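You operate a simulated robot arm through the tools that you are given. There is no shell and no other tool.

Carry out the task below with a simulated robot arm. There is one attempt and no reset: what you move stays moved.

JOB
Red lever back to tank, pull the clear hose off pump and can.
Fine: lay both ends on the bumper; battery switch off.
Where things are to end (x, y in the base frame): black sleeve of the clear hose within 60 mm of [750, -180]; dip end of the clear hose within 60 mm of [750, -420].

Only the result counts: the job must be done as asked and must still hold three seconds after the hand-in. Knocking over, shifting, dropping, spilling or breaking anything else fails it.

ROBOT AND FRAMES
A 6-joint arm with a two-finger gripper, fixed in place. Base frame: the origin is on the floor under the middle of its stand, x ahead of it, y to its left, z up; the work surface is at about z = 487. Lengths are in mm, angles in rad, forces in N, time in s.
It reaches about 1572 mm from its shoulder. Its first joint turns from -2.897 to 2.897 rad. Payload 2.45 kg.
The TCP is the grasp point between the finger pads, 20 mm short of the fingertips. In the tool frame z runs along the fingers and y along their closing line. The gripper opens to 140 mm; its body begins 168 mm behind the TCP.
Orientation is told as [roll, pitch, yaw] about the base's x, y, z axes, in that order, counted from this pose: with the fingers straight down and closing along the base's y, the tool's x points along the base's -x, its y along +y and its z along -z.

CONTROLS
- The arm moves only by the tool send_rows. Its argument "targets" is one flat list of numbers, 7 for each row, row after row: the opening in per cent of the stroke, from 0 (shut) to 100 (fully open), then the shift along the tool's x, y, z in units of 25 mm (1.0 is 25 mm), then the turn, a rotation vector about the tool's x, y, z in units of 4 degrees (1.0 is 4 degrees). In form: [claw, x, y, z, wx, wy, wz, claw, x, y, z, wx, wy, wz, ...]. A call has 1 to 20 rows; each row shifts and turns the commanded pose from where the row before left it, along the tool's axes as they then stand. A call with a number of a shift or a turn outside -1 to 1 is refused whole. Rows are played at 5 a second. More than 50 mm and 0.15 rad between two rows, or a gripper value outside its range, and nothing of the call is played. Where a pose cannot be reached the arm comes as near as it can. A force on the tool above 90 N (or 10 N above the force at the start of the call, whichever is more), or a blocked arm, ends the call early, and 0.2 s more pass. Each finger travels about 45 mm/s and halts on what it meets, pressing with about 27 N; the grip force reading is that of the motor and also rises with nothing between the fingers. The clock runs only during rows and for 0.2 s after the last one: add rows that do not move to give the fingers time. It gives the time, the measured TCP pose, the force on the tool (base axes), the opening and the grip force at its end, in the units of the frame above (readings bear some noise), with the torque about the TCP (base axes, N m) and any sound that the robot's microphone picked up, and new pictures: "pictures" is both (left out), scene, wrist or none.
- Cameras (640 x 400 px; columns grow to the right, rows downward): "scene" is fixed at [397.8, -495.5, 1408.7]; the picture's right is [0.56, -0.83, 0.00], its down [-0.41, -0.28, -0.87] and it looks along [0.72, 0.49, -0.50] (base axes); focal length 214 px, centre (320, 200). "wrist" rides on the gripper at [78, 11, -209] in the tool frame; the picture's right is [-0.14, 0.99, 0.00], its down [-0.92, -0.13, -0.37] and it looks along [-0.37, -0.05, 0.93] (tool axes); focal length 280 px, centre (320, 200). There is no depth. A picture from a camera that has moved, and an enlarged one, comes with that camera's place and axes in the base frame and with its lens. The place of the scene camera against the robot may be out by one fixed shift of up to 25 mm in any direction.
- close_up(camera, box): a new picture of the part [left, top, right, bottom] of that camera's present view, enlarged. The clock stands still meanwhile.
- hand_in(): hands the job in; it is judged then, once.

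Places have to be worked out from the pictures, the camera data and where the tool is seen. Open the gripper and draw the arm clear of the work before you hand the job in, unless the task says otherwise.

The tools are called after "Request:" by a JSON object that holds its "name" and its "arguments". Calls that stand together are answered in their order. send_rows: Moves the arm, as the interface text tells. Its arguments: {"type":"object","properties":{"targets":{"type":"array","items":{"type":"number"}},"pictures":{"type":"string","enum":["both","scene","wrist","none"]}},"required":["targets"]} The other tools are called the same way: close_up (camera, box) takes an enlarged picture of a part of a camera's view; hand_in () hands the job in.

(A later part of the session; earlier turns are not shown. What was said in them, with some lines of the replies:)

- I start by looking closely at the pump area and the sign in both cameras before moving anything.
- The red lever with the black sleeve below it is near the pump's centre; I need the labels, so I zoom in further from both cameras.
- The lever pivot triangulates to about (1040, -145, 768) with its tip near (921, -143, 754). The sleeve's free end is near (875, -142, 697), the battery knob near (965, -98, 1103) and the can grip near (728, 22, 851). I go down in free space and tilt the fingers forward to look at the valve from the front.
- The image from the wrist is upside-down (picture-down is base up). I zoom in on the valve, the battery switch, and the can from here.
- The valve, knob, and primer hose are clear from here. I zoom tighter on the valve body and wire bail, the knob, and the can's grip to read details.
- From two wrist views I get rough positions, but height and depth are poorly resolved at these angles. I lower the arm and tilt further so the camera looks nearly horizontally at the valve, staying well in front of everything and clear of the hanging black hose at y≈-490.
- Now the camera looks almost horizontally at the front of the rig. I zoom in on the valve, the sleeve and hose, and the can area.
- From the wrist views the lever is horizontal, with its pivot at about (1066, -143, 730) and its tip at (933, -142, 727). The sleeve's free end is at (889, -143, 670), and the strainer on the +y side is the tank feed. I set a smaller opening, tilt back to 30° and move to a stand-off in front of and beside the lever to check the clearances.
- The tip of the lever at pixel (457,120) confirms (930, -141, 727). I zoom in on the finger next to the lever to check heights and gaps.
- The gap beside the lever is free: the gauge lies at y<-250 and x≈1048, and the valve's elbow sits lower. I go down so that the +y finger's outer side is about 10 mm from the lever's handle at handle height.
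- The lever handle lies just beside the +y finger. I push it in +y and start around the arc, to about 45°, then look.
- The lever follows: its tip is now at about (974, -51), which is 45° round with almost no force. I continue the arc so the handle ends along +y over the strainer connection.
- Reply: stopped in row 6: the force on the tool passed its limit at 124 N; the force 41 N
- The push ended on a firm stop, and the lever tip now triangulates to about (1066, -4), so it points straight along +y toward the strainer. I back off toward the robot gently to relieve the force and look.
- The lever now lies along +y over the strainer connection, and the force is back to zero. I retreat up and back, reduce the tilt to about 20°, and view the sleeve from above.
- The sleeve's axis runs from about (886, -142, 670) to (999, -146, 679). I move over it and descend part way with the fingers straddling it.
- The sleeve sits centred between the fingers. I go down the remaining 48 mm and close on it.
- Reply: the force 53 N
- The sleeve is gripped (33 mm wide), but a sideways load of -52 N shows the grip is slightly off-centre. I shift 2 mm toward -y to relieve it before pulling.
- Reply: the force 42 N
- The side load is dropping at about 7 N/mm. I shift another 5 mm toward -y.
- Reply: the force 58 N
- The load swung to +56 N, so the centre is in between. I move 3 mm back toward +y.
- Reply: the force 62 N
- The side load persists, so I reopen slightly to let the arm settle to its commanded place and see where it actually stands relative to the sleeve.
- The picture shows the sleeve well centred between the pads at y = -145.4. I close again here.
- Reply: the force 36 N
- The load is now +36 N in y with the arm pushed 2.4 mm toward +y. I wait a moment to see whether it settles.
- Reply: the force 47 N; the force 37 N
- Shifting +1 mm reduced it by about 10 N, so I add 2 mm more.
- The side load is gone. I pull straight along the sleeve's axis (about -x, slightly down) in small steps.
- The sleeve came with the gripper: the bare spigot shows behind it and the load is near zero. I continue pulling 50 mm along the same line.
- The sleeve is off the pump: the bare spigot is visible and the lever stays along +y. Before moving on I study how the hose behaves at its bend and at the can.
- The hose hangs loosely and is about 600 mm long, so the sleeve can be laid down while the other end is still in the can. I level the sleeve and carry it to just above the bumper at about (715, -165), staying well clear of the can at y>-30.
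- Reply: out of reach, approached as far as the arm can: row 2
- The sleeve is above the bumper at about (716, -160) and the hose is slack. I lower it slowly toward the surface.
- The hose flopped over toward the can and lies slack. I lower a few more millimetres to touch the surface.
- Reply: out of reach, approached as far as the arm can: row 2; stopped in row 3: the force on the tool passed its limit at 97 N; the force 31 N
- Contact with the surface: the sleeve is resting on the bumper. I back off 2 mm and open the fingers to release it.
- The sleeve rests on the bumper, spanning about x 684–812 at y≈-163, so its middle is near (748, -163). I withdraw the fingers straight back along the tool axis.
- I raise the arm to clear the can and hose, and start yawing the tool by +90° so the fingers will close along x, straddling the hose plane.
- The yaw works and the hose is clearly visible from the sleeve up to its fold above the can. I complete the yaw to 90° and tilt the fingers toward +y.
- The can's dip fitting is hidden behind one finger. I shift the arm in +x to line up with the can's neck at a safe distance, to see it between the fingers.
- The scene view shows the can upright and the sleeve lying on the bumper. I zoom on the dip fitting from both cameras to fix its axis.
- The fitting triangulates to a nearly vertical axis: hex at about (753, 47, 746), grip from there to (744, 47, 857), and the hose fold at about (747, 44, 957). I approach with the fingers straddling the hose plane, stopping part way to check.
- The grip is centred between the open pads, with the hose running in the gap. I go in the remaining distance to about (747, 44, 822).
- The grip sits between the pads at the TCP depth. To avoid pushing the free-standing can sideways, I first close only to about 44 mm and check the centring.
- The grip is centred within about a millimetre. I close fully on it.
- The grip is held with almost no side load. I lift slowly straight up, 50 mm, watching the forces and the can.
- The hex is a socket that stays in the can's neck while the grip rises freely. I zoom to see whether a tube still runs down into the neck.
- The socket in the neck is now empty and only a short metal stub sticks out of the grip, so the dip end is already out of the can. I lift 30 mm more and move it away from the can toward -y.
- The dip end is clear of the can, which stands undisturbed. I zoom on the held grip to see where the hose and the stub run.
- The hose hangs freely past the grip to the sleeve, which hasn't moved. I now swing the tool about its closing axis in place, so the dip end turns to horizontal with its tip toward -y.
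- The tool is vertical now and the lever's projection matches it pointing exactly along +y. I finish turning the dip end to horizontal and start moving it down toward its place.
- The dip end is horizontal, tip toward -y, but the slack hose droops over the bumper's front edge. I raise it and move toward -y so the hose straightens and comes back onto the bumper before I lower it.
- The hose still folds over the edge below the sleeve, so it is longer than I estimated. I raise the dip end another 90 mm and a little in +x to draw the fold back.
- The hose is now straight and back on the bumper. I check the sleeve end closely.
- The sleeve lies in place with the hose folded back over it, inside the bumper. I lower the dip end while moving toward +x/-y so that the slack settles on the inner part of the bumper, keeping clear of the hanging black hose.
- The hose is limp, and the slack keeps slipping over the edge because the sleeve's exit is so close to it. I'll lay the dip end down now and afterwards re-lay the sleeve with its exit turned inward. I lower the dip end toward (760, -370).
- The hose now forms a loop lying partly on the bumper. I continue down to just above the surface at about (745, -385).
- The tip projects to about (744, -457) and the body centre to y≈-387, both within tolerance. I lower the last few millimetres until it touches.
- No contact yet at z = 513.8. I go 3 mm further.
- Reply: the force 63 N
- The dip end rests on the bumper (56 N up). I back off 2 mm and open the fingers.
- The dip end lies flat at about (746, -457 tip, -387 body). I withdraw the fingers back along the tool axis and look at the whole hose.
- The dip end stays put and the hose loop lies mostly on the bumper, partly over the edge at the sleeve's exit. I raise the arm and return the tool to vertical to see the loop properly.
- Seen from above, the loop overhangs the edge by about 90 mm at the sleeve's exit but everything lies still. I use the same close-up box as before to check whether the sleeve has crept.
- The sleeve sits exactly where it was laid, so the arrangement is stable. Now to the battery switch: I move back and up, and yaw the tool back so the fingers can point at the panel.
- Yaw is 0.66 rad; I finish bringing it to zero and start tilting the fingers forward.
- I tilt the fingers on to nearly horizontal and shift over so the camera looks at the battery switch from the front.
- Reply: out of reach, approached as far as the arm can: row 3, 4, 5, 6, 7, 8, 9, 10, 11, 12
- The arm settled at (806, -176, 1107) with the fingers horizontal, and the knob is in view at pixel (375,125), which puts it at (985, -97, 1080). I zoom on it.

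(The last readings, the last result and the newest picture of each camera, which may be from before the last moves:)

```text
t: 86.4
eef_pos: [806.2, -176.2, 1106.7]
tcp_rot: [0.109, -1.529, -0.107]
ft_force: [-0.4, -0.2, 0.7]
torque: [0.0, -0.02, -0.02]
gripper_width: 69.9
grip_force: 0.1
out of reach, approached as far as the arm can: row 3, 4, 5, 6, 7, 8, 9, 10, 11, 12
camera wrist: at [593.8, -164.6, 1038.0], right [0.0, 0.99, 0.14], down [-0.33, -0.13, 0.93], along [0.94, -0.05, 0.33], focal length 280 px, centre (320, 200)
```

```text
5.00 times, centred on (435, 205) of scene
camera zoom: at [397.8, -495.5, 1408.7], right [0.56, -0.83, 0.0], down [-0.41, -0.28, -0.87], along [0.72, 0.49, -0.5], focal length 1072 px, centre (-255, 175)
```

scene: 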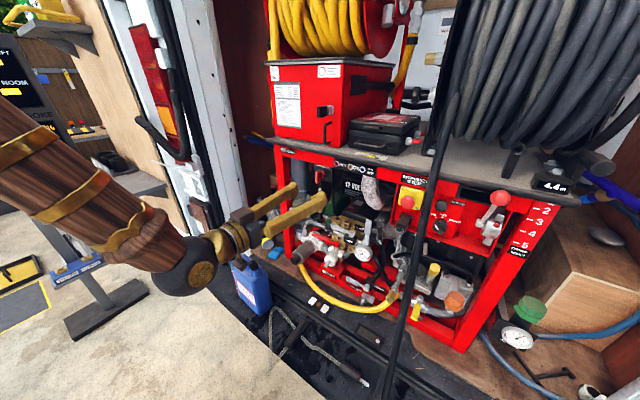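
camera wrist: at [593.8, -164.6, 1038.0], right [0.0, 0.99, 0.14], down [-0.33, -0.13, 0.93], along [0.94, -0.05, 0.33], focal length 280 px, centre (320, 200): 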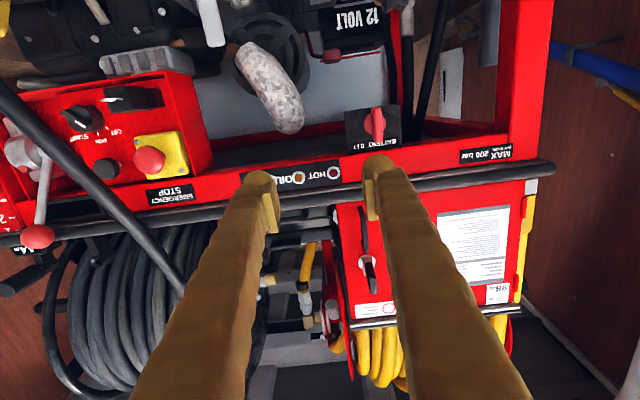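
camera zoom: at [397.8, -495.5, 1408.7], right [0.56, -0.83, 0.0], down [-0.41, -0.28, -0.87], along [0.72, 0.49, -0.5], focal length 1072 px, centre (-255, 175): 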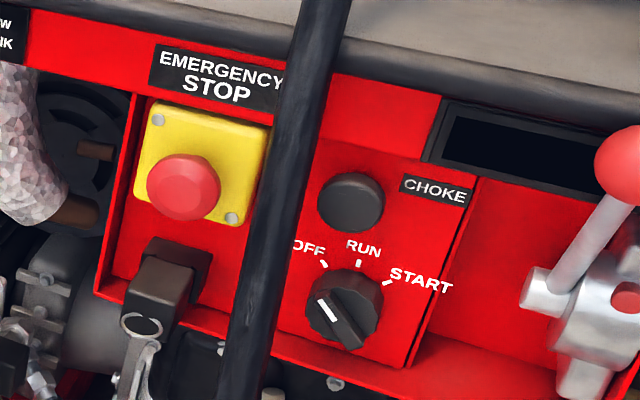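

The handle is upright on the panel, 15 mm thick and 50 mm long, with its axis at y≈-94.5, z≈1079.5 and its front face at x≈984. I level the tool, narrow the opening and line up in front of it.

Request:
{"name": "send_rows", "arguments": {"targets": [40, 0, 0, 0, 0, -0.6, 0, 35, 0.181, 0.545, 0.825, 0, 0, 0, 30, 0.181, 0.545, 0.825, 0, 0, 0, 30, 0.181, 0.545, 0.825, 0, 0, 0, 30, 0.181, 0.545, 0.825, 0, 0, 0, 30, 0.181, 0.545, 0.825, 0, 0, 0, 30, 0.181, 0.545, 0.825, 0, 0, 0]}}

Request:
{"name": "close_up", "arguments": {"camera": "wrist", "box": [260, 100, 400, 240]}}

Request:
{"name": "close_up", "arguments": {"camera": "scene", "box": [270, 140, 390, 220]}}

```text
t: 88.0
eef_pos: [927.5, -127.9, 1093.2]
tcp_rot: [1.234, -1.563, -1.212]
ft_force: [0.5, 0.1, -0.2]
torque: [0.0, -0.01, -0.02]
gripper_width: 42.1
grip_force: 0.1
out of reach, approached as far as the arm can: row 4, 5, 6, 7
camera wrist: at [717.6, -121.4, 1015.8], right [-0.02, 0.99, 0.14], down [-0.36, -0.14, 0.92], along [0.93, -0.03, 0.36], focal length 280 px, centre (320, 200)
```

scene: 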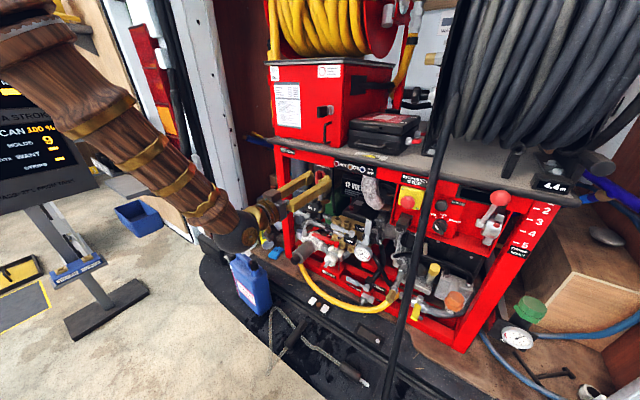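
wrist: 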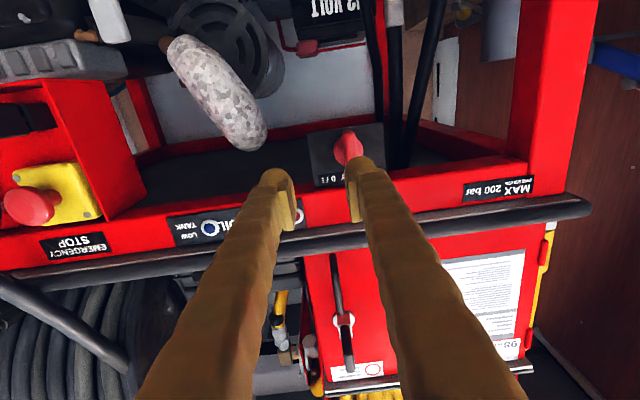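

```text
2.86 times, centred on (330, 170) of wrist
camera zoom: at [717.6, -121.4, 1015.8], right [-0.02, 0.99, 0.14], down [-0.36, -0.14, 0.92], along [0.93, -0.03, 0.36], focal length 801 px, centre (291, 286)
```

zoom: 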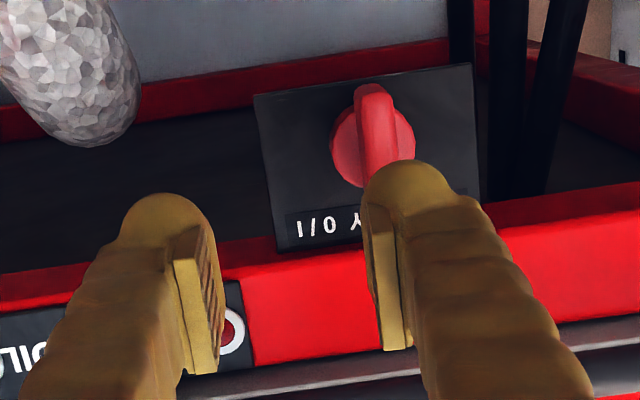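

```text
5.00 times, centred on (330, 180) of scene
camera zoom: at [397.8, -495.5, 1408.7], right [0.56, -0.83, 0.0], down [-0.41, -0.28, -0.87], along [0.72, 0.49, -0.5], focal length 1072 px, centre (270, 300)
```

zoom: 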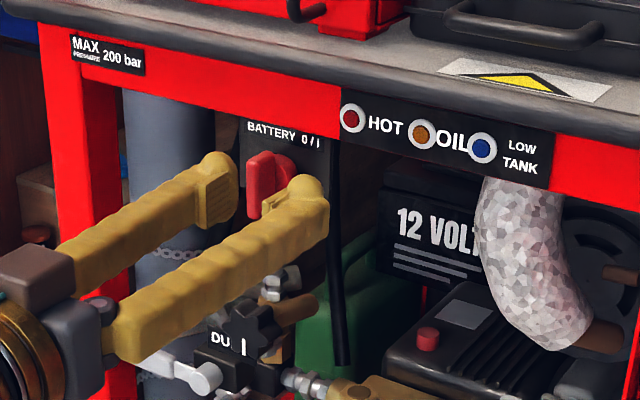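

The arm could not reach the exact line-up with a fully horizontal tool, stopping at (928, -128, 1093). I reduce the tilt to about 78° and retry the small shift toward the knob's axis.

Request:
{"name": "send_rows", "arguments": {"targets": [30, 0, 0, 0, 0, 1, 0, 30, 0, 0, 0, 0, 1, 0, 30, 0, 0, 0, 0, 1, 0, 30, 0.268, 0.668, 0.057, 0, 0, 0, 30, 0.268, 0.668, 0.057, 0, 0, 0]}}

Request:
{"name": "close_up", "arguments": {"camera": "wrist", "box": [260, 100, 400, 240]}}

```text
t: 89.2
eef_pos: [923.7, -109.0, 1078.4]
tcp_rot: [0.034, -1.36, -0.018]
ft_force: [0.1, -0.1, -0.9]
torque: [0.0, -0.01, -0.03]
gripper_width: 42.2
grip_force: 0.1
out of reach, approached as far as the arm can: row 1, 5
camera wrist: at [702.6, -100.4, 1046.1], right [0.01, 0.99, 0.14], down [-0.17, -0.14, 0.98], along [0.99, -0.04, 0.16], focal length 280 px, centre (320, 200)
```

scene: 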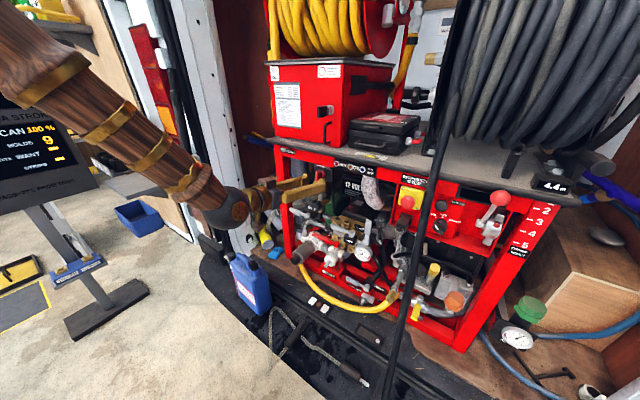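
wrist: 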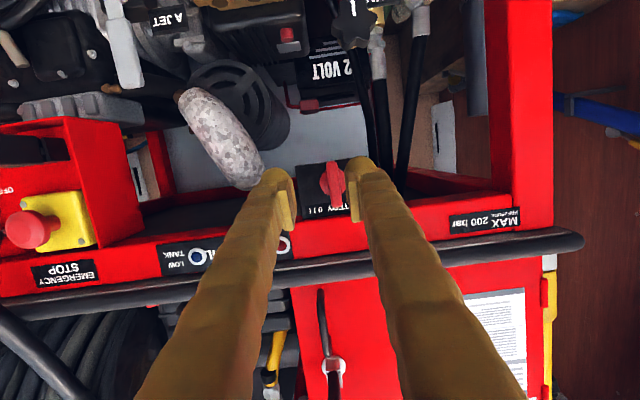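

```text
2.86 times, centred on (330, 170) of wrist
camera zoom: at [702.6, -100.4, 1046.1], right [0.01, 0.99, 0.14], down [-0.17, -0.14, 0.98], along [0.99, -0.04, 0.16], focal length 801 px, centre (291, 286)
```

zoom: 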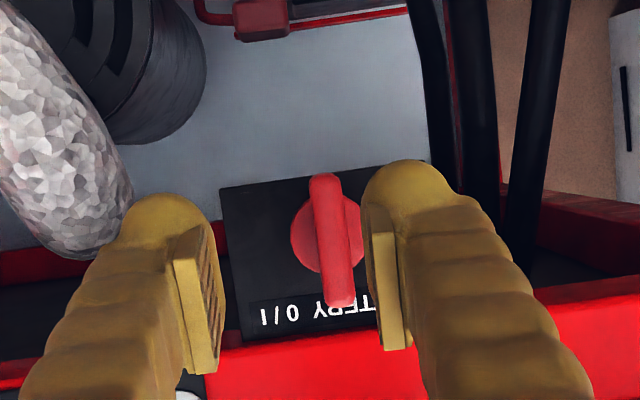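

I'm at y = -109, still 14 mm short sideways. I reduce the tilt to about 66° and shift again.

Request:
{"name": "send_rows", "arguments": {"targets": [30, 0, 0, 0, 0, 1, 0, 30, 0, 0, 0, 0, 1, 0, 30, 0, 0, 0, 0, 1, 0, 30, 0, 0.3, 0, 0, 0, 0, 30, 0, 0.28, 0, 0, 0, 0], "pictures": "wrist"}}

Request:
{"name": "close_up", "arguments": {"camera": "wrist", "box": [260, 100, 400, 240]}}

```text
t: 90.4
eef_pos: [924.8, -94.1, 1079.6]
tcp_rot: [0.012, -1.152, -0.008]
ft_force: [0.3, 0.7, 0.0]
torque: [0.03, -0.01, -0.01]
gripper_width: 42.0
grip_force: 0.1
camera wrist: at [701.4, -83.6, 1092.6], right [0.05, 0.99, 0.13], down [0.04, -0.13, 0.99], along [1.0, -0.05, -0.04], focal length 280 px, centre (320, 200)
```

wrist: 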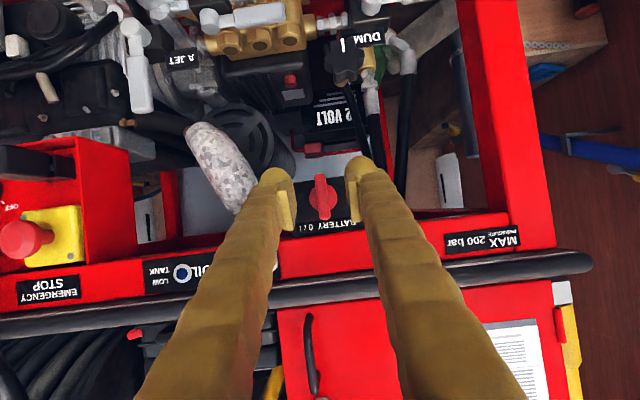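

```text
2.86 times, centred on (330, 170) of wrist
camera zoom: at [701.4, -83.6, 1092.6], right [0.05, 0.99, 0.13], down [0.04, -0.13, 0.99], along [1.0, -0.05, -0.04], focal length 801 px, centre (291, 286)
```

zoom: 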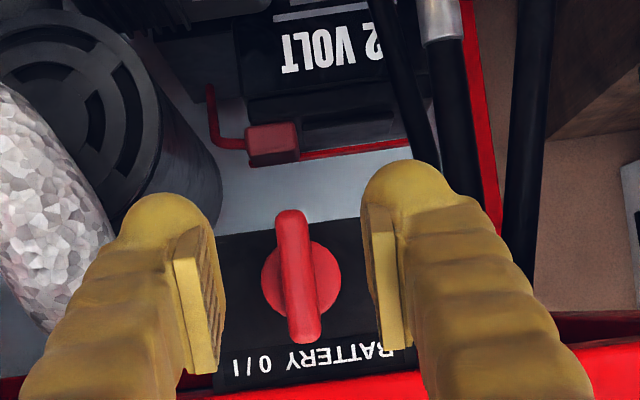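

At 66° tilt the tool lines up exactly with the knob at (925, -94, 1080). I'll straddle the lower half of the handle with the fingertips: narrow the opening, lower 28 mm and move in to x≈978.

Request:
{"name": "send_rows", "arguments": {"targets": [24, 0.52, 0, 0.233, 0, 0, 0, 24, 0.52, 0, 0.233, 0, 0, 0, 24, -0.298, 0, 0.67, 0, 0, 0, 24, -0.298, 0, 0.67, 0, 0, 0, 24, -0.27, 0, 0.6, 0, 0, 0]}}

Request:
{"name": "close_up", "arguments": {"camera": "wrist", "box": [270, 120, 380, 260]}}

Request:
{"name": "close_up", "arguments": {"camera": "scene", "box": [290, 150, 370, 200]}}

```text
t: 91.6
eef_pos: [975.0, -95.2, 1050.7]
tcp_rot: [0.011, -1.154, -0.006]
ft_force: [0.5, -0.3, 0.4]
torque: [-0.02, 0.03, 0.05]
gripper_width: 33.5
grip_force: 0.1
camera wrist: at [752.8, -84.5, 1064.5], right [0.05, 0.99, 0.13], down [0.04, -0.13, 0.99], along [1.0, -0.05, -0.04], focal length 280 px, centre (320, 200)
```

scene: 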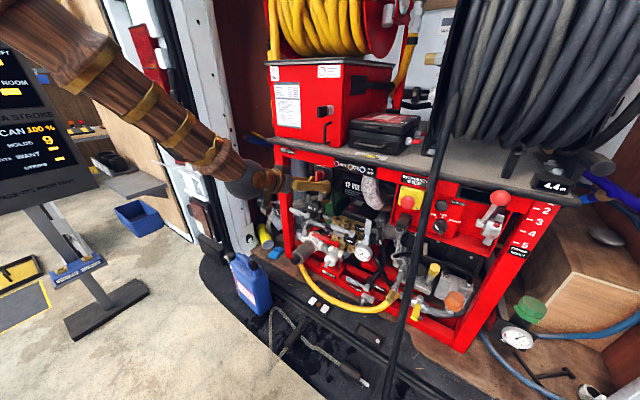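
wrist: 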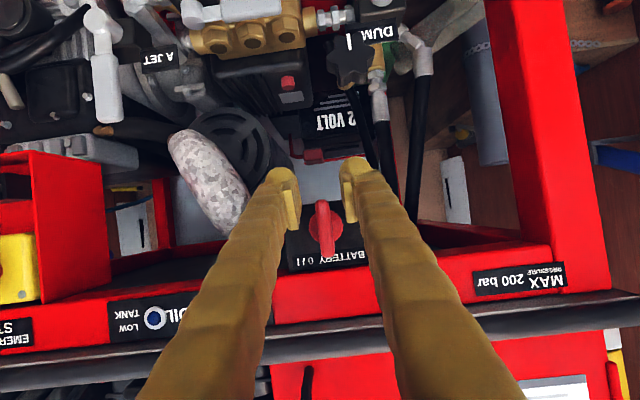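

```text
2.86 times, centred on (325, 190) of wrist
camera zoom: at [752.8, -84.5, 1064.5], right [0.05, 0.99, 0.13], down [0.04, -0.13, 0.99], along [1.0, -0.05, -0.04], focal length 801 px, centre (306, 229)
```

zoom: 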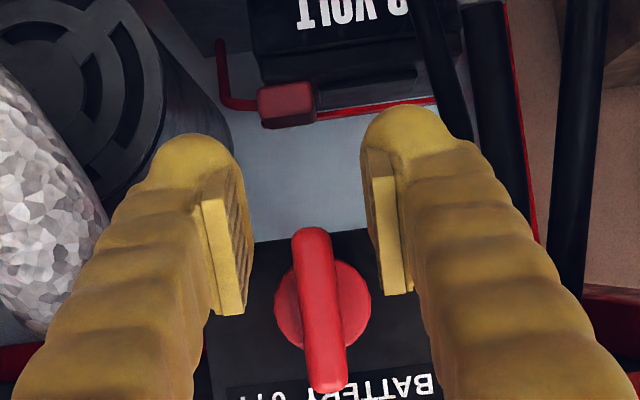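

```text
8.00 times, centred on (330, 175) of scene
camera zoom: at [397.8, -495.5, 1408.7], right [0.56, -0.83, 0.0], down [-0.41, -0.28, -0.87], along [0.72, 0.49, -0.5], focal length 1716 px, centre (240, 400)
```

zoom: 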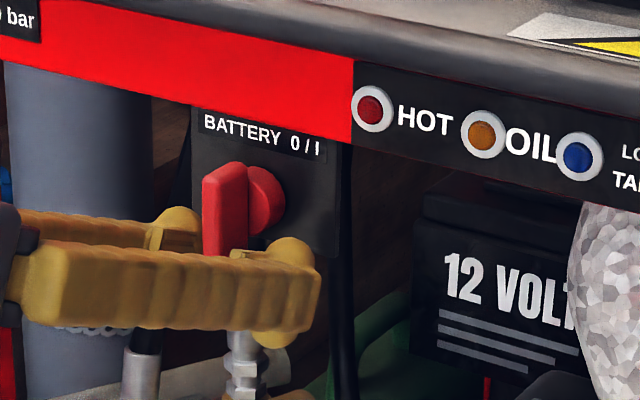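

The fingertips straddle the lower half of the handle. I push gently toward -y, turning the handle anticlockwise toward the "0" side, and check the force.

Request:
{"name": "send_rows", "arguments": {"targets": [24, 0, -0.32, 0, 0, 0, 0, 24, 0, -0.12, 0, 0, 0, 0, 24, 0, -0.12, 0, 0, 0, 0], "pictures": "none"}}

Request:
{"name": "close_up", "arguments": {"camera": "wrist", "box": [270, 120, 380, 260]}}

```text
t: 92.4
eef_pos: [976.5, -107.4, 1050.4]
tcp_rot: [0.01, -1.153, -0.008]
ft_force: [-3.1, 3.1, 0.8]
torque: [-0.05, -0.05, 0.03]
gripper_width: 35.9
grip_force: 2.2
```

```text
2.86 times, centred on (325, 190) of wrist
camera zoom: at [754.4, -97.6, 1063.9], right [0.05, 0.99, 0.13], down [0.04, -0.13, 0.99], along [1.0, -0.05, -0.04], focal length 801 px, centre (306, 229)
```

zoom: 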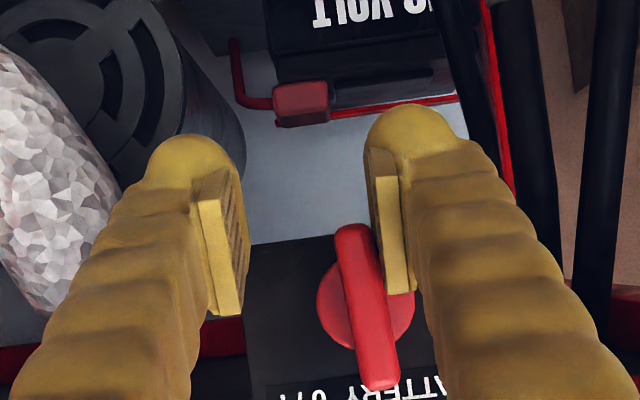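

The handle has tilted slightly with only 3 N. I continue pushing in -y.

Request:
{"name": "send_rows", "arguments": {"targets": [24, 0, -0.12, 0, 0, 0, 0, 24, 0, -0.12, 0, 0, 0, 0, 24, 0, -0.12, 0, 0, 0, 0], "pictures": "none"}}

Request:
{"name": "close_up", "arguments": {"camera": "wrist", "box": [270, 120, 380, 260]}}

```text
t: 93.2
eef_pos: [975.3, -117.5, 1047.7]
tcp_rot: [0.011, -1.15, -0.005]
ft_force: [-8.1, 16.4, -13.1]
torque: [-0.73, -0.03, -0.17]
gripper_width: 42.6
grip_force: 7.0
```

```text
2.86 times, centred on (325, 190) of wrist
camera zoom: at [753.1, -106.4, 1063.0], right [0.05, 0.99, 0.13], down [0.04, -0.13, 0.99], along [1.0, -0.05, -0.05], focal length 801 px, centre (306, 229)
```

zoom: 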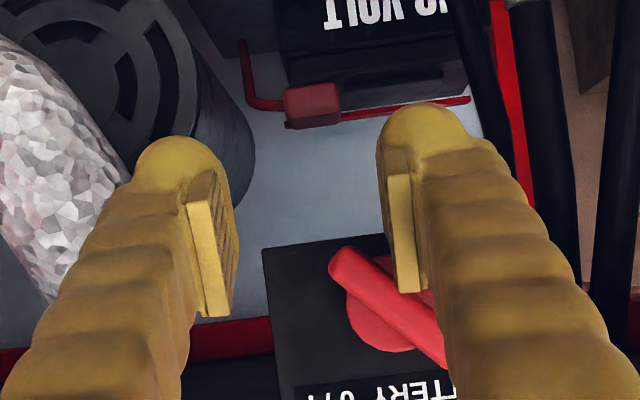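

The handle is turning, now about 45° anticlockwise with 16 N. I keep pushing in -y while rising slightly.

Request:
{"name": "send_rows", "arguments": {"targets": [20, -0.025, -0.16, -0.011, 0, 0, 0, 20, -0.025, -0.16, -0.011, 0, 0, 0, 20, -0.025, -0.16, -0.011, 0, 0, 0, 20, -0.025, -0.16, -0.011, 0, 0, 0, 20, -0.025, -0.16, -0.011, 0, 0, 0], "pictures": "none"}}

Request:
{"name": "close_up", "arguments": {"camera": "wrist", "box": [270, 120, 400, 260]}}

Request:
{"name": "close_up", "arguments": {"camera": "scene", "box": [290, 150, 370, 200]}}

```text
t: 94.4
eef_pos: [977.5, -137.0, 1052.2]
tcp_rot: [0.01, -1.151, -0.006]
ft_force: [-11.3, 14.8, -33.0]
torque: [-1.16, -0.51, 0.17]
gripper_width: 36.7
grip_force: 6.6
```

```text
2.86 times, centred on (335, 190) of wrist
camera zoom: at [754.2, -125.8, 1065.8], right [0.05, 0.99, 0.13], down [0.04, -0.13, 0.99], along [1.0, -0.05, -0.05], focal length 801 px, centre (277, 229)
```

zoom: 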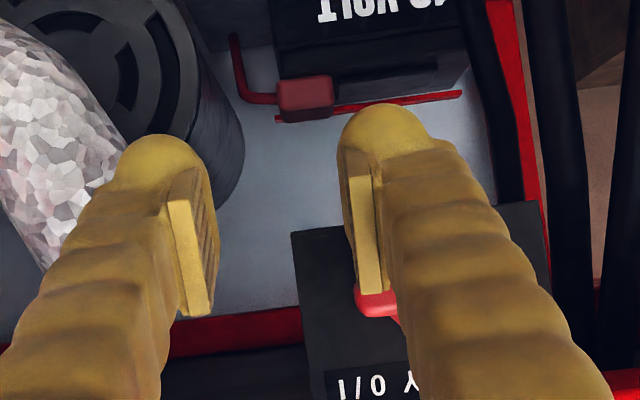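

```text
8.00 times, centred on (330, 175) of scene
camera zoom: at [397.8, -495.5, 1408.7], right [0.56, -0.83, 0.0], down [-0.41, -0.28, -0.87], along [0.72, 0.49, -0.5], focal length 1716 px, centre (240, 400)
```

zoom: 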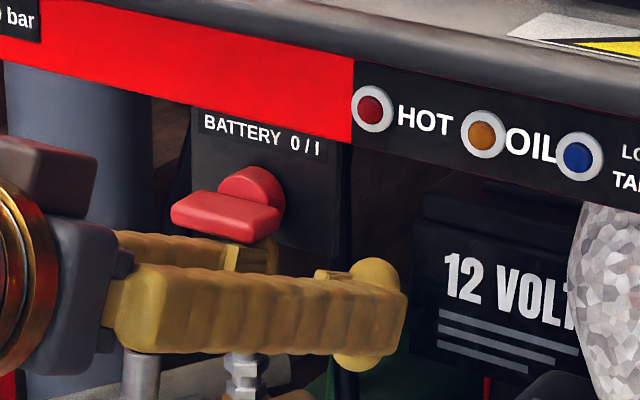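

The handle now looks horizontal in the scene view. I zoom closely to judge its angle against the panel's edge.

Request:
{"name": "close_up", "arguments": {"camera": "scene", "box": [305, 160, 345, 185]}}

```text
16.00 times, centred on (325, 172) of scene
camera zoom: at [397.8, -495.5, 1408.7], right [0.56, -0.83, 0.0], down [-0.41, -0.28, -0.87], along [0.72, 0.49, -0.5], focal length 3432 px, centre (240, 640)
```

zoom: 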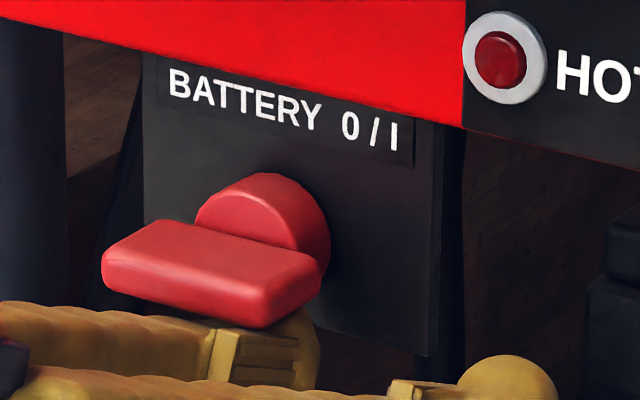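

The handle's slope matches the panel edge, so it is essentially horizontal. I move the finger out under its -y end and press up slightly to make sure it is fully against its stop.

Request:
{"name": "send_rows", "arguments": {"targets": [20, 0.055, 0, 0.024, 0, 0, 0, 20, 0, -0.25, 0, 0, 0, 0, 20, 0, -0.25, 0, 0, 0, 0, 20, -0.037, 0, -0.016, 0, 0, 0, 20, -0.037, 0, -0.016, 0, 0, 0], "pictures": "none"}}

Request:
{"name": "close_up", "arguments": {"camera": "scene", "box": [305, 160, 345, 185]}}

```text
t: 95.6
eef_pos: [977.3, -149.8, 1053.5]
tcp_rot: [0.01, -1.151, -0.009]
ft_force: [-8.5, 5.7, -17.4]
torque: [-0.85, -0.3, 0.33]
gripper_width: 31.3
grip_force: 2.3
```

```text
16.00 times, centred on (325, 172) of scene
camera zoom: at [397.8, -495.5, 1408.7], right [0.56, -0.83, 0.0], down [-0.41, -0.28, -0.87], along [0.72, 0.49, -0.5], focal length 3432 px, centre (240, 640)
```

zoom: 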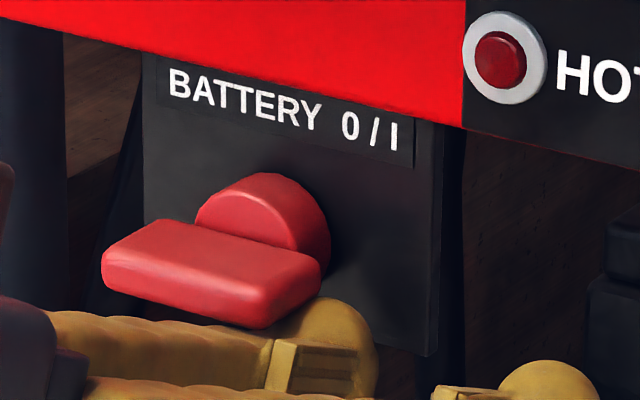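

The handle did not move further. I press up 2 mm more to see whether it is really at the stop.

Request:
{"name": "send_rows", "arguments": {"targets": [20, -0.037, 0, -0.016, 0, 0, 0, 20, -0.037, 0, -0.016, 0, 0, 0], "pictures": "none"}}

Request:
{"name": "close_up", "arguments": {"camera": "scene", "box": [305, 160, 345, 185]}}

```text
t: 96.2
eef_pos: [977.2, -150.5, 1053.5]
tcp_rot: [0.01, -1.15, -0.007]
ft_force: [-2.1, 6.7, -39.3]
torque: [-1.72, -0.27, 0.03]
gripper_width: 31.1
grip_force: 2.5
```

```text
16.00 times, centred on (325, 172) of scene
camera zoom: at [397.8, -495.5, 1408.7], right [0.56, -0.83, 0.0], down [-0.41, -0.28, -0.87], along [0.72, 0.49, -0.5], focal length 3432 px, centre (240, 640)
```

zoom: 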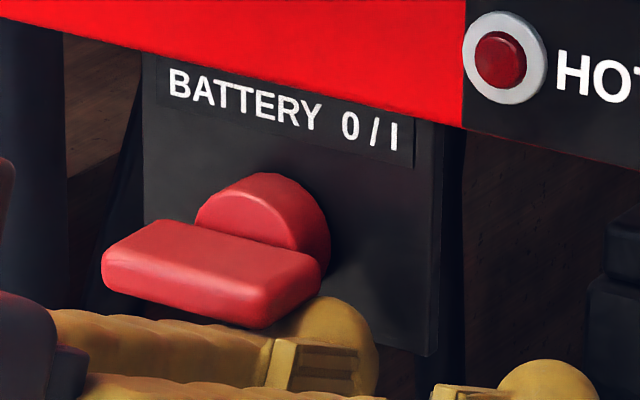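

39 N with no further motion: the switch is hard against its stop, a full quarter turn from where it was. I lower clear of the handle and back straight out.

Request:
{"name": "send_rows", "arguments": {"targets": [20, 0.11, 0, 0.049, 0, 0, 0, 20, 0.11, 0, 0.049, 0, 0, 0, 20, 0.407, 0, -0.914, 0, 0, 0, 20, 0.407, 0, -0.914, 0, 0, 0, 20, 0.407, 0, -0.914, 0, 0, 0, 20, 0.407, 0, -0.914, 0, 0, 0, 20, 0.407, 0, -0.914, 0, 0, 0, 20, 0.407, 0, -0.914, 0, 0, 0]}}

Request:
{"name": "close_up", "arguments": {"camera": "wrist", "box": [280, 60, 440, 240]}}

Request:
{"name": "close_up", "arguments": {"camera": "scene", "box": [290, 140, 390, 260]}}

Request:
{"name": "close_up", "arguments": {"camera": "scene", "box": [220, 240, 440, 400]}}

```text
t: 98.0
eef_pos: [826.9, -154.0, 1048.7]
tcp_rot: [0.01, -1.154, -0.009]
ft_force: [0.6, 0.1, -0.8]
torque: [0.0, 0.03, 0.02]
gripper_width: 27.9
grip_force: 0.0
camera wrist: at [604.2, -141.7, 1062.6], right [0.05, 0.99, 0.13], down [0.04, -0.13, 0.99], along [1.0, -0.05, -0.04], focal length 280 px, centre (320, 200)
```

scene: 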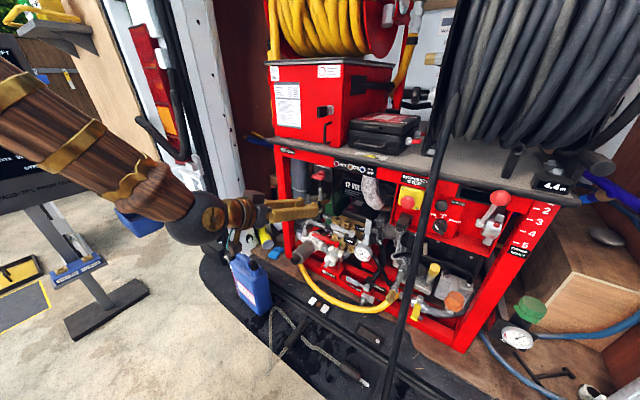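
wrist: 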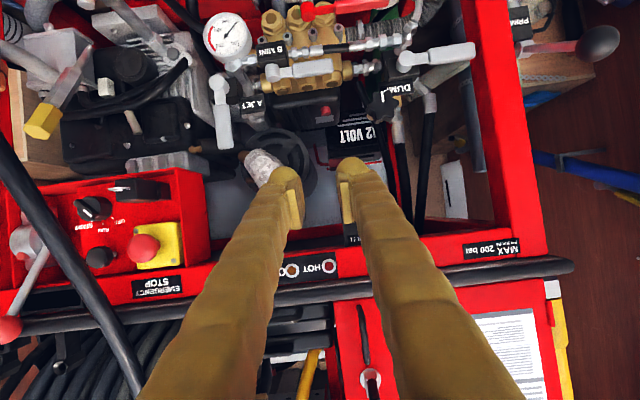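

```text
2.22 times, centred on (360, 150) of wrist
camera zoom: at [604.2, -141.7, 1062.6], right [0.05, 0.99, 0.13], down [0.04, -0.13, 0.99], along [1.0, -0.05, -0.04], focal length 623 px, centre (231, 311)
```

zoom: 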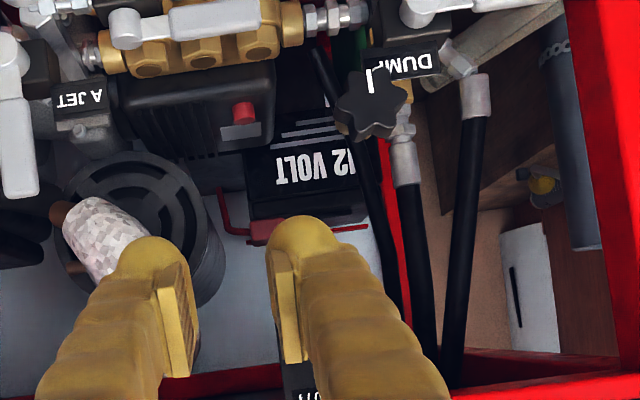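

```text
3.33 times, centred on (340, 200) of scene
camera zoom: at [397.8, -495.5, 1408.7], right [0.56, -0.83, 0.0], down [-0.41, -0.28, -0.87], along [0.72, 0.49, -0.5], focal length 715 px, centre (253, 200)
```

zoom: 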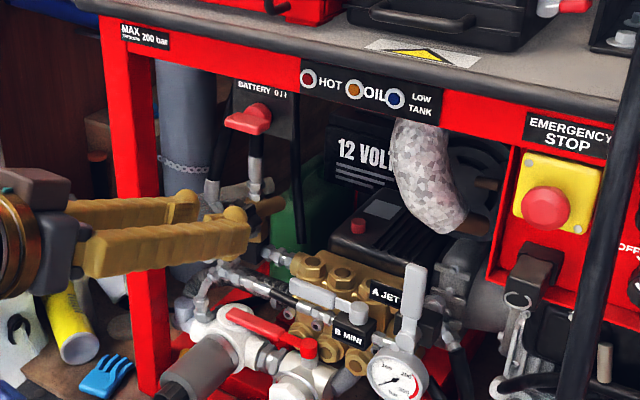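

```text
2.50 times, centred on (330, 320) of scene
camera zoom: at [397.8, -495.5, 1408.7], right [0.56, -0.83, 0.0], down [-0.41, -0.28, -0.87], along [0.72, 0.49, -0.5], focal length 536 px, centre (295, -100)
```

zoom: 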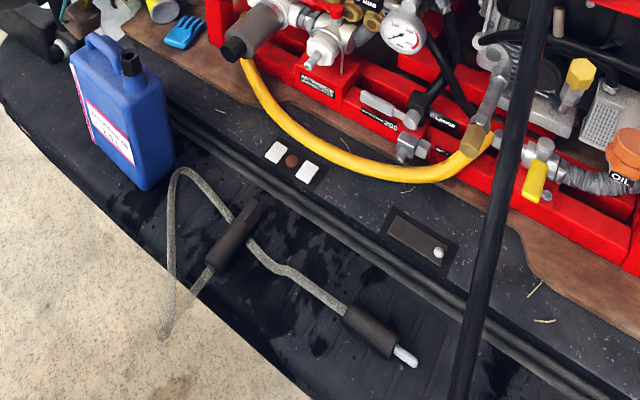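

All items are in place: the switch is horizontal at its stop, the lever is along +y, and both hose ends lie on the bumper unchanged. I open the gripper and draw the arm back and up, clear of the work.

Request:
{"name": "send_rows", "arguments": {"targets": [40, -0.541, 0, -0.97, 0, 0, 0, 60, -0.541, 0, -0.97, 0, 0, 0, 80, -0.541, 0, -0.97, 0, 0, 0, 100, -0.541, 0, -0.97, 0, 0, 0, 100, -0.541, 0, -0.97, 0, 0, 0, 100, -0.541, 0, -0.97, 0, 0, 0, 100, -0.541, 0, -0.97, 0, 0, 0, 100, -0.541, 0, -0.97, 0, 0, 0, 100, -0.541, 0, -0.97, 0, 0, 0]}}

Request:
{"name": "close_up", "arguments": {"camera": "scene", "box": [220, 230, 440, 400]}}

Request:
{"name": "close_up", "arguments": {"camera": "scene", "box": [290, 140, 390, 260]}}

Request:
{"name": "close_up", "arguments": {"camera": "scene", "box": [305, 160, 345, 185]}}

Request:
{"name": "close_up", "arguments": {"camera": "scene", "box": [260, 290, 330, 350]}}

```text
t: 100.2
eef_pos: [710.3, -165.0, 1155.8]
tcp_rot: [0.108, -1.025, -0.096]
ft_force: [-0.4, -0.2, 0.1]
torque: [0.0, -0.03, -0.01]
gripper_width: 140.1
grip_force: 0.0
stopped in row 9: the arm was blocked; the commanded pose is now the measured one
camera wrist: at [490.8, -156.1, 1198.1], right [0.07, 0.98, 0.17], down [0.16, -0.18, 0.97], along [0.98, -0.04, -0.17], focal length 280 px, centre (320, 200)
```

scene: 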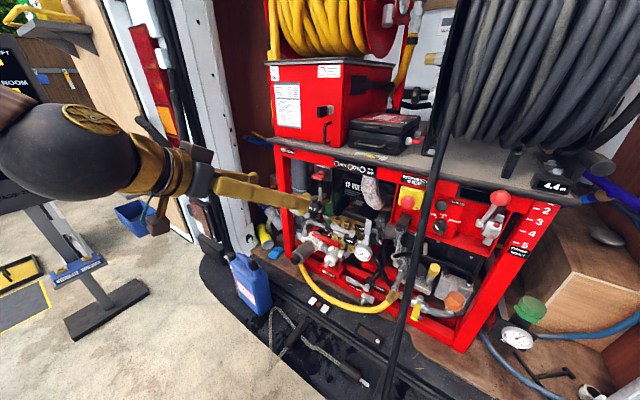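
wrist: 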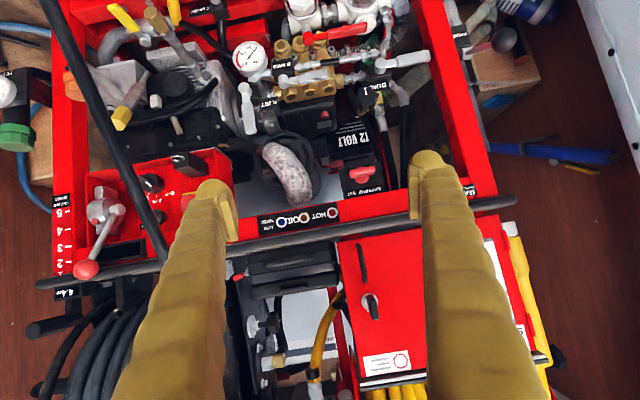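

```text
2.35 times, centred on (330, 315) of scene
camera zoom: at [397.8, -495.5, 1408.7], right [0.56, -0.83, 0.0], down [-0.41, -0.28, -0.87], along [0.72, 0.49, -0.5], focal length 505 px, centre (296, -71)
```

zoom: 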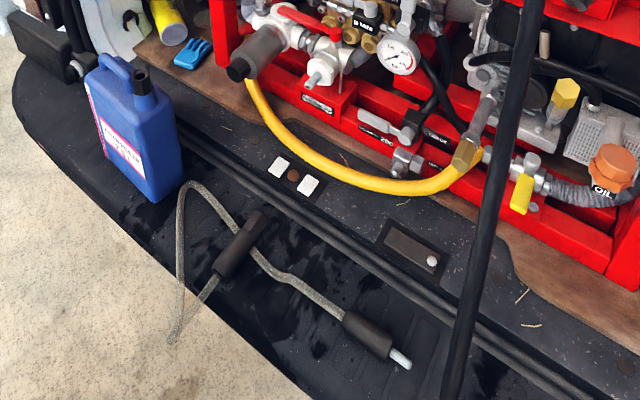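

```text
3.33 times, centred on (340, 200) of scene
camera zoom: at [397.8, -495.5, 1408.7], right [0.56, -0.83, 0.0], down [-0.41, -0.28, -0.87], along [0.72, 0.49, -0.5], focal length 715 px, centre (253, 200)
```

zoom: 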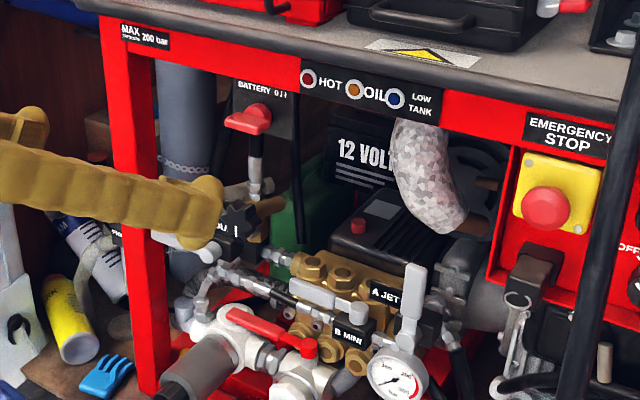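

```text
16.00 times, centred on (325, 172) of scene
camera zoom: at [397.8, -495.5, 1408.7], right [0.56, -0.83, 0.0], down [-0.41, -0.28, -0.87], along [0.72, 0.49, -0.5], focal length 3432 px, centre (240, 640)
```

zoom: 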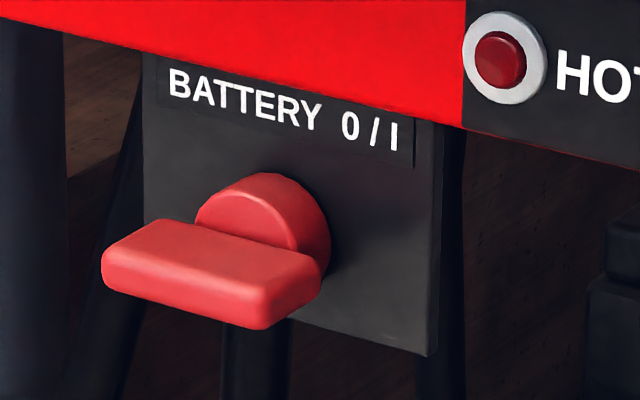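

```text
6.67 times, centred on (295, 320) of scene
camera zoom: at [397.8, -495.5, 1408.7], right [0.56, -0.83, 0.0], down [-0.41, -0.28, -0.87], along [0.72, 0.49, -0.5], focal length 1430 px, centre (487, -600)
```

zoom: 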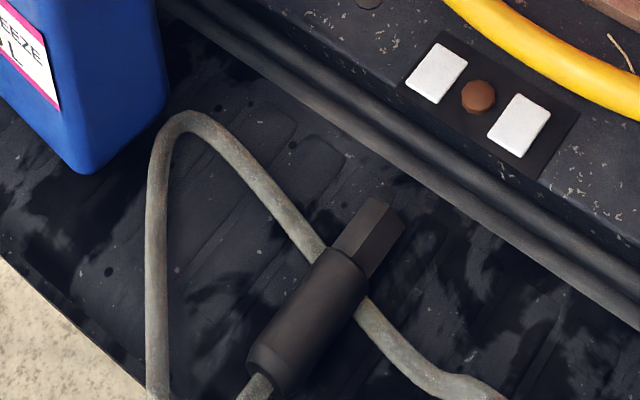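

Nothing has changed at the work, but the arm's last row was blocked, probably a folded-joint limit. I unfold it by turning the tool back to vertical and then raising it to about the starting pose.

Request:
{"name": "send_rows", "arguments": {"targets": [100, 0, 0, 0, 0, 1, 0, 100, 0, 0, 0, 0, 1, 0, 100, 0, 0, 0, 0, 1, 0, 100, 0, 0, 0, 0, 1, 0, 100, 0, 0, 0, 0, 1, 0, 100, 0, 0, 0, 0, 1, 0, 100, 0, 0, 0, 0, 1, 0, 100, 0, 0, 0, 0, 1, 0, 100, 0, 0, 0, 0, 1, 0, 100, 0, 0, 0, 0, 1, 0, 100, 0, 0, 0, 0, 1, 0, 100, 0, 0, 0, 0, 1, 0, 100, 0, 0, 0, 0, 1, 0, 100, 0, 0, 0, 0, 1, 0, 100, 0, 0, -1, 0, 0, 0, 100, 0, 0, -1, 0, 0, 0, 100, 0, 0, -1, 0, 0, 0, 100, 0, 0, -1, 0, 0, 0, 100, 0, 0, -1, 0, 0, 0]}}

Request:
{"name": "close_up", "arguments": {"camera": "scene", "box": [200, 130, 460, 400]}}

Request:
{"name": "close_up", "arguments": {"camera": "wrist", "box": [180, 60, 480, 300]}}

```text
t: 104.2
eef_pos: [703.7, -170.7, 1282.2]
tcp_rot: [0.054, -0.054, -0.005]
ft_force: [0.3, 0.4, -0.1]
torque: [-0.01, 0.02, 0.02]
gripper_width: 139.8
grip_force: 0.2
camera wrist: at [614.6, -170.8, 1487.4], right [0.14, 0.99, 0.06], down [0.9, -0.15, 0.41], along [0.41, 0.0, -0.91], focal length 280 px, centre (320, 200)
```

scene: 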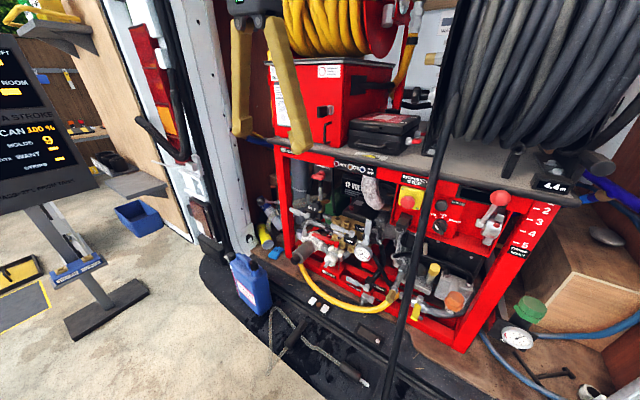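
wrist: 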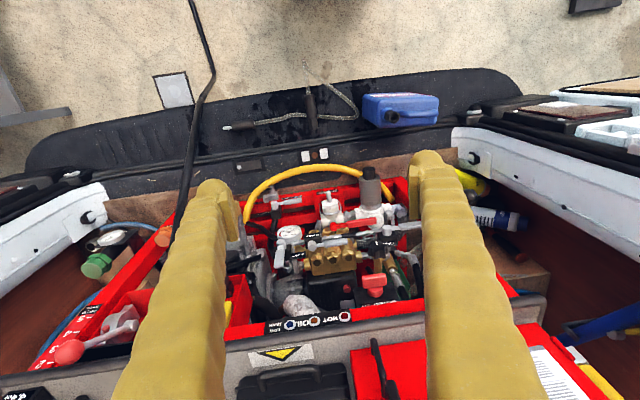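

```text
1.48 times, centred on (330, 265) of scene
camera zoom: at [397.8, -495.5, 1408.7], right [0.56, -0.83, 0.0], down [-0.41, -0.28, -0.87], along [0.72, 0.49, -0.5], focal length 318 px, centre (305, 104)
```

zoom: 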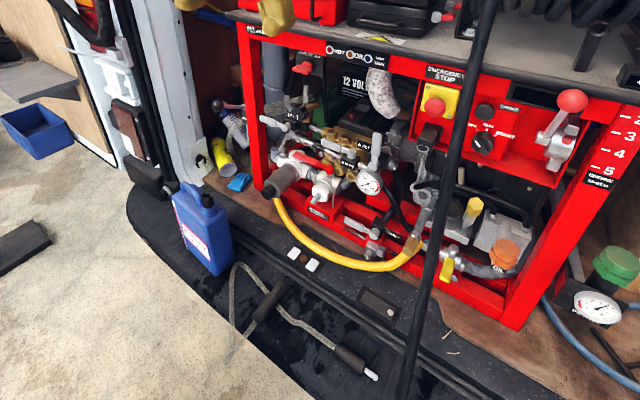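

```text
1.67 times, centred on (330, 180) of wrist
camera zoom: at [614.6, -170.8, 1487.4], right [0.14, 0.99, 0.06], down [0.9, -0.15, 0.41], along [0.41, 0.0, -0.91], focal length 467 px, centre (303, 233)
```

zoom: 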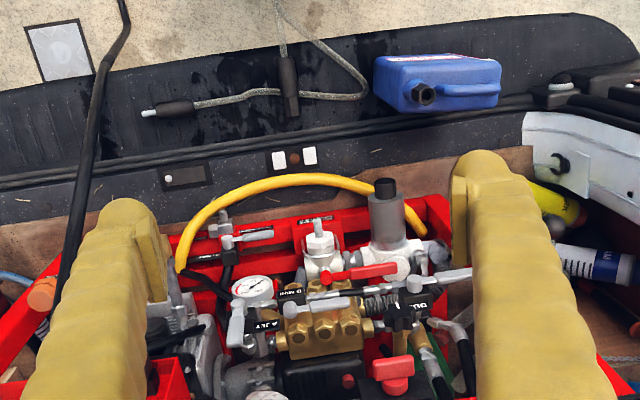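

The last views confirm the result:
- **Battery switch:** turned a quarter turn to its stop.
- **Red lever:** along +y, toward the strainer and tank feed.
- **Spigot and can socket:** both empty, and the can stands where it was.
- **Sleeve:** lying at about (735, -155).
- **Dip end:** body at about (750, -392), tip at (752, -455).

The gripper is open and the arm is clear, so I hand the job in.

Request:
{"name": "hand_in", "arguments": {}}

```text
The job is handed in.
```

The job is handed in and, as far as the last pictures show, everything asked for is done. I have no verdict back from the hand-in.

| Item | Asked | Result |
|---|---|---|
| Red lever | back to tank | a quarter turn to its stop, now pointing at the tank-side strainer |
| Black sleeve | within 60 mm of [750, -180] | off the pump, lying at about (735, -155), roughly 30 mm off |
| Dip end | within 60 mm of [750, -420] | out of the can, tip at about (752, -455), body at about (750, -392), roughly 30–35 mm off |
| Battery switch | off | a quarter turn to its stop, toward the "0" side |

- **Hose overhang:** a loop of the clear hose hangs about 90 mm over the bumper's front edge near the sleeve. It stayed still for the last half minute or so before hand-in, and both ends stayed put.
- **Lever and switch positions:** I found no label marking "tank" on the valve, and the switch carries only "0/I". I took the lever position from the strainer connection. For the switch, I assumed it started on and turned it the one way I tried.
- **Force stops:** two moves hit the force limit and ended early: the lever against its stop (124 N) and the sleeve touching the bumper (97 N). The last pictures show nothing disturbed.
- **Rest of the scene:** the can stands where it started.
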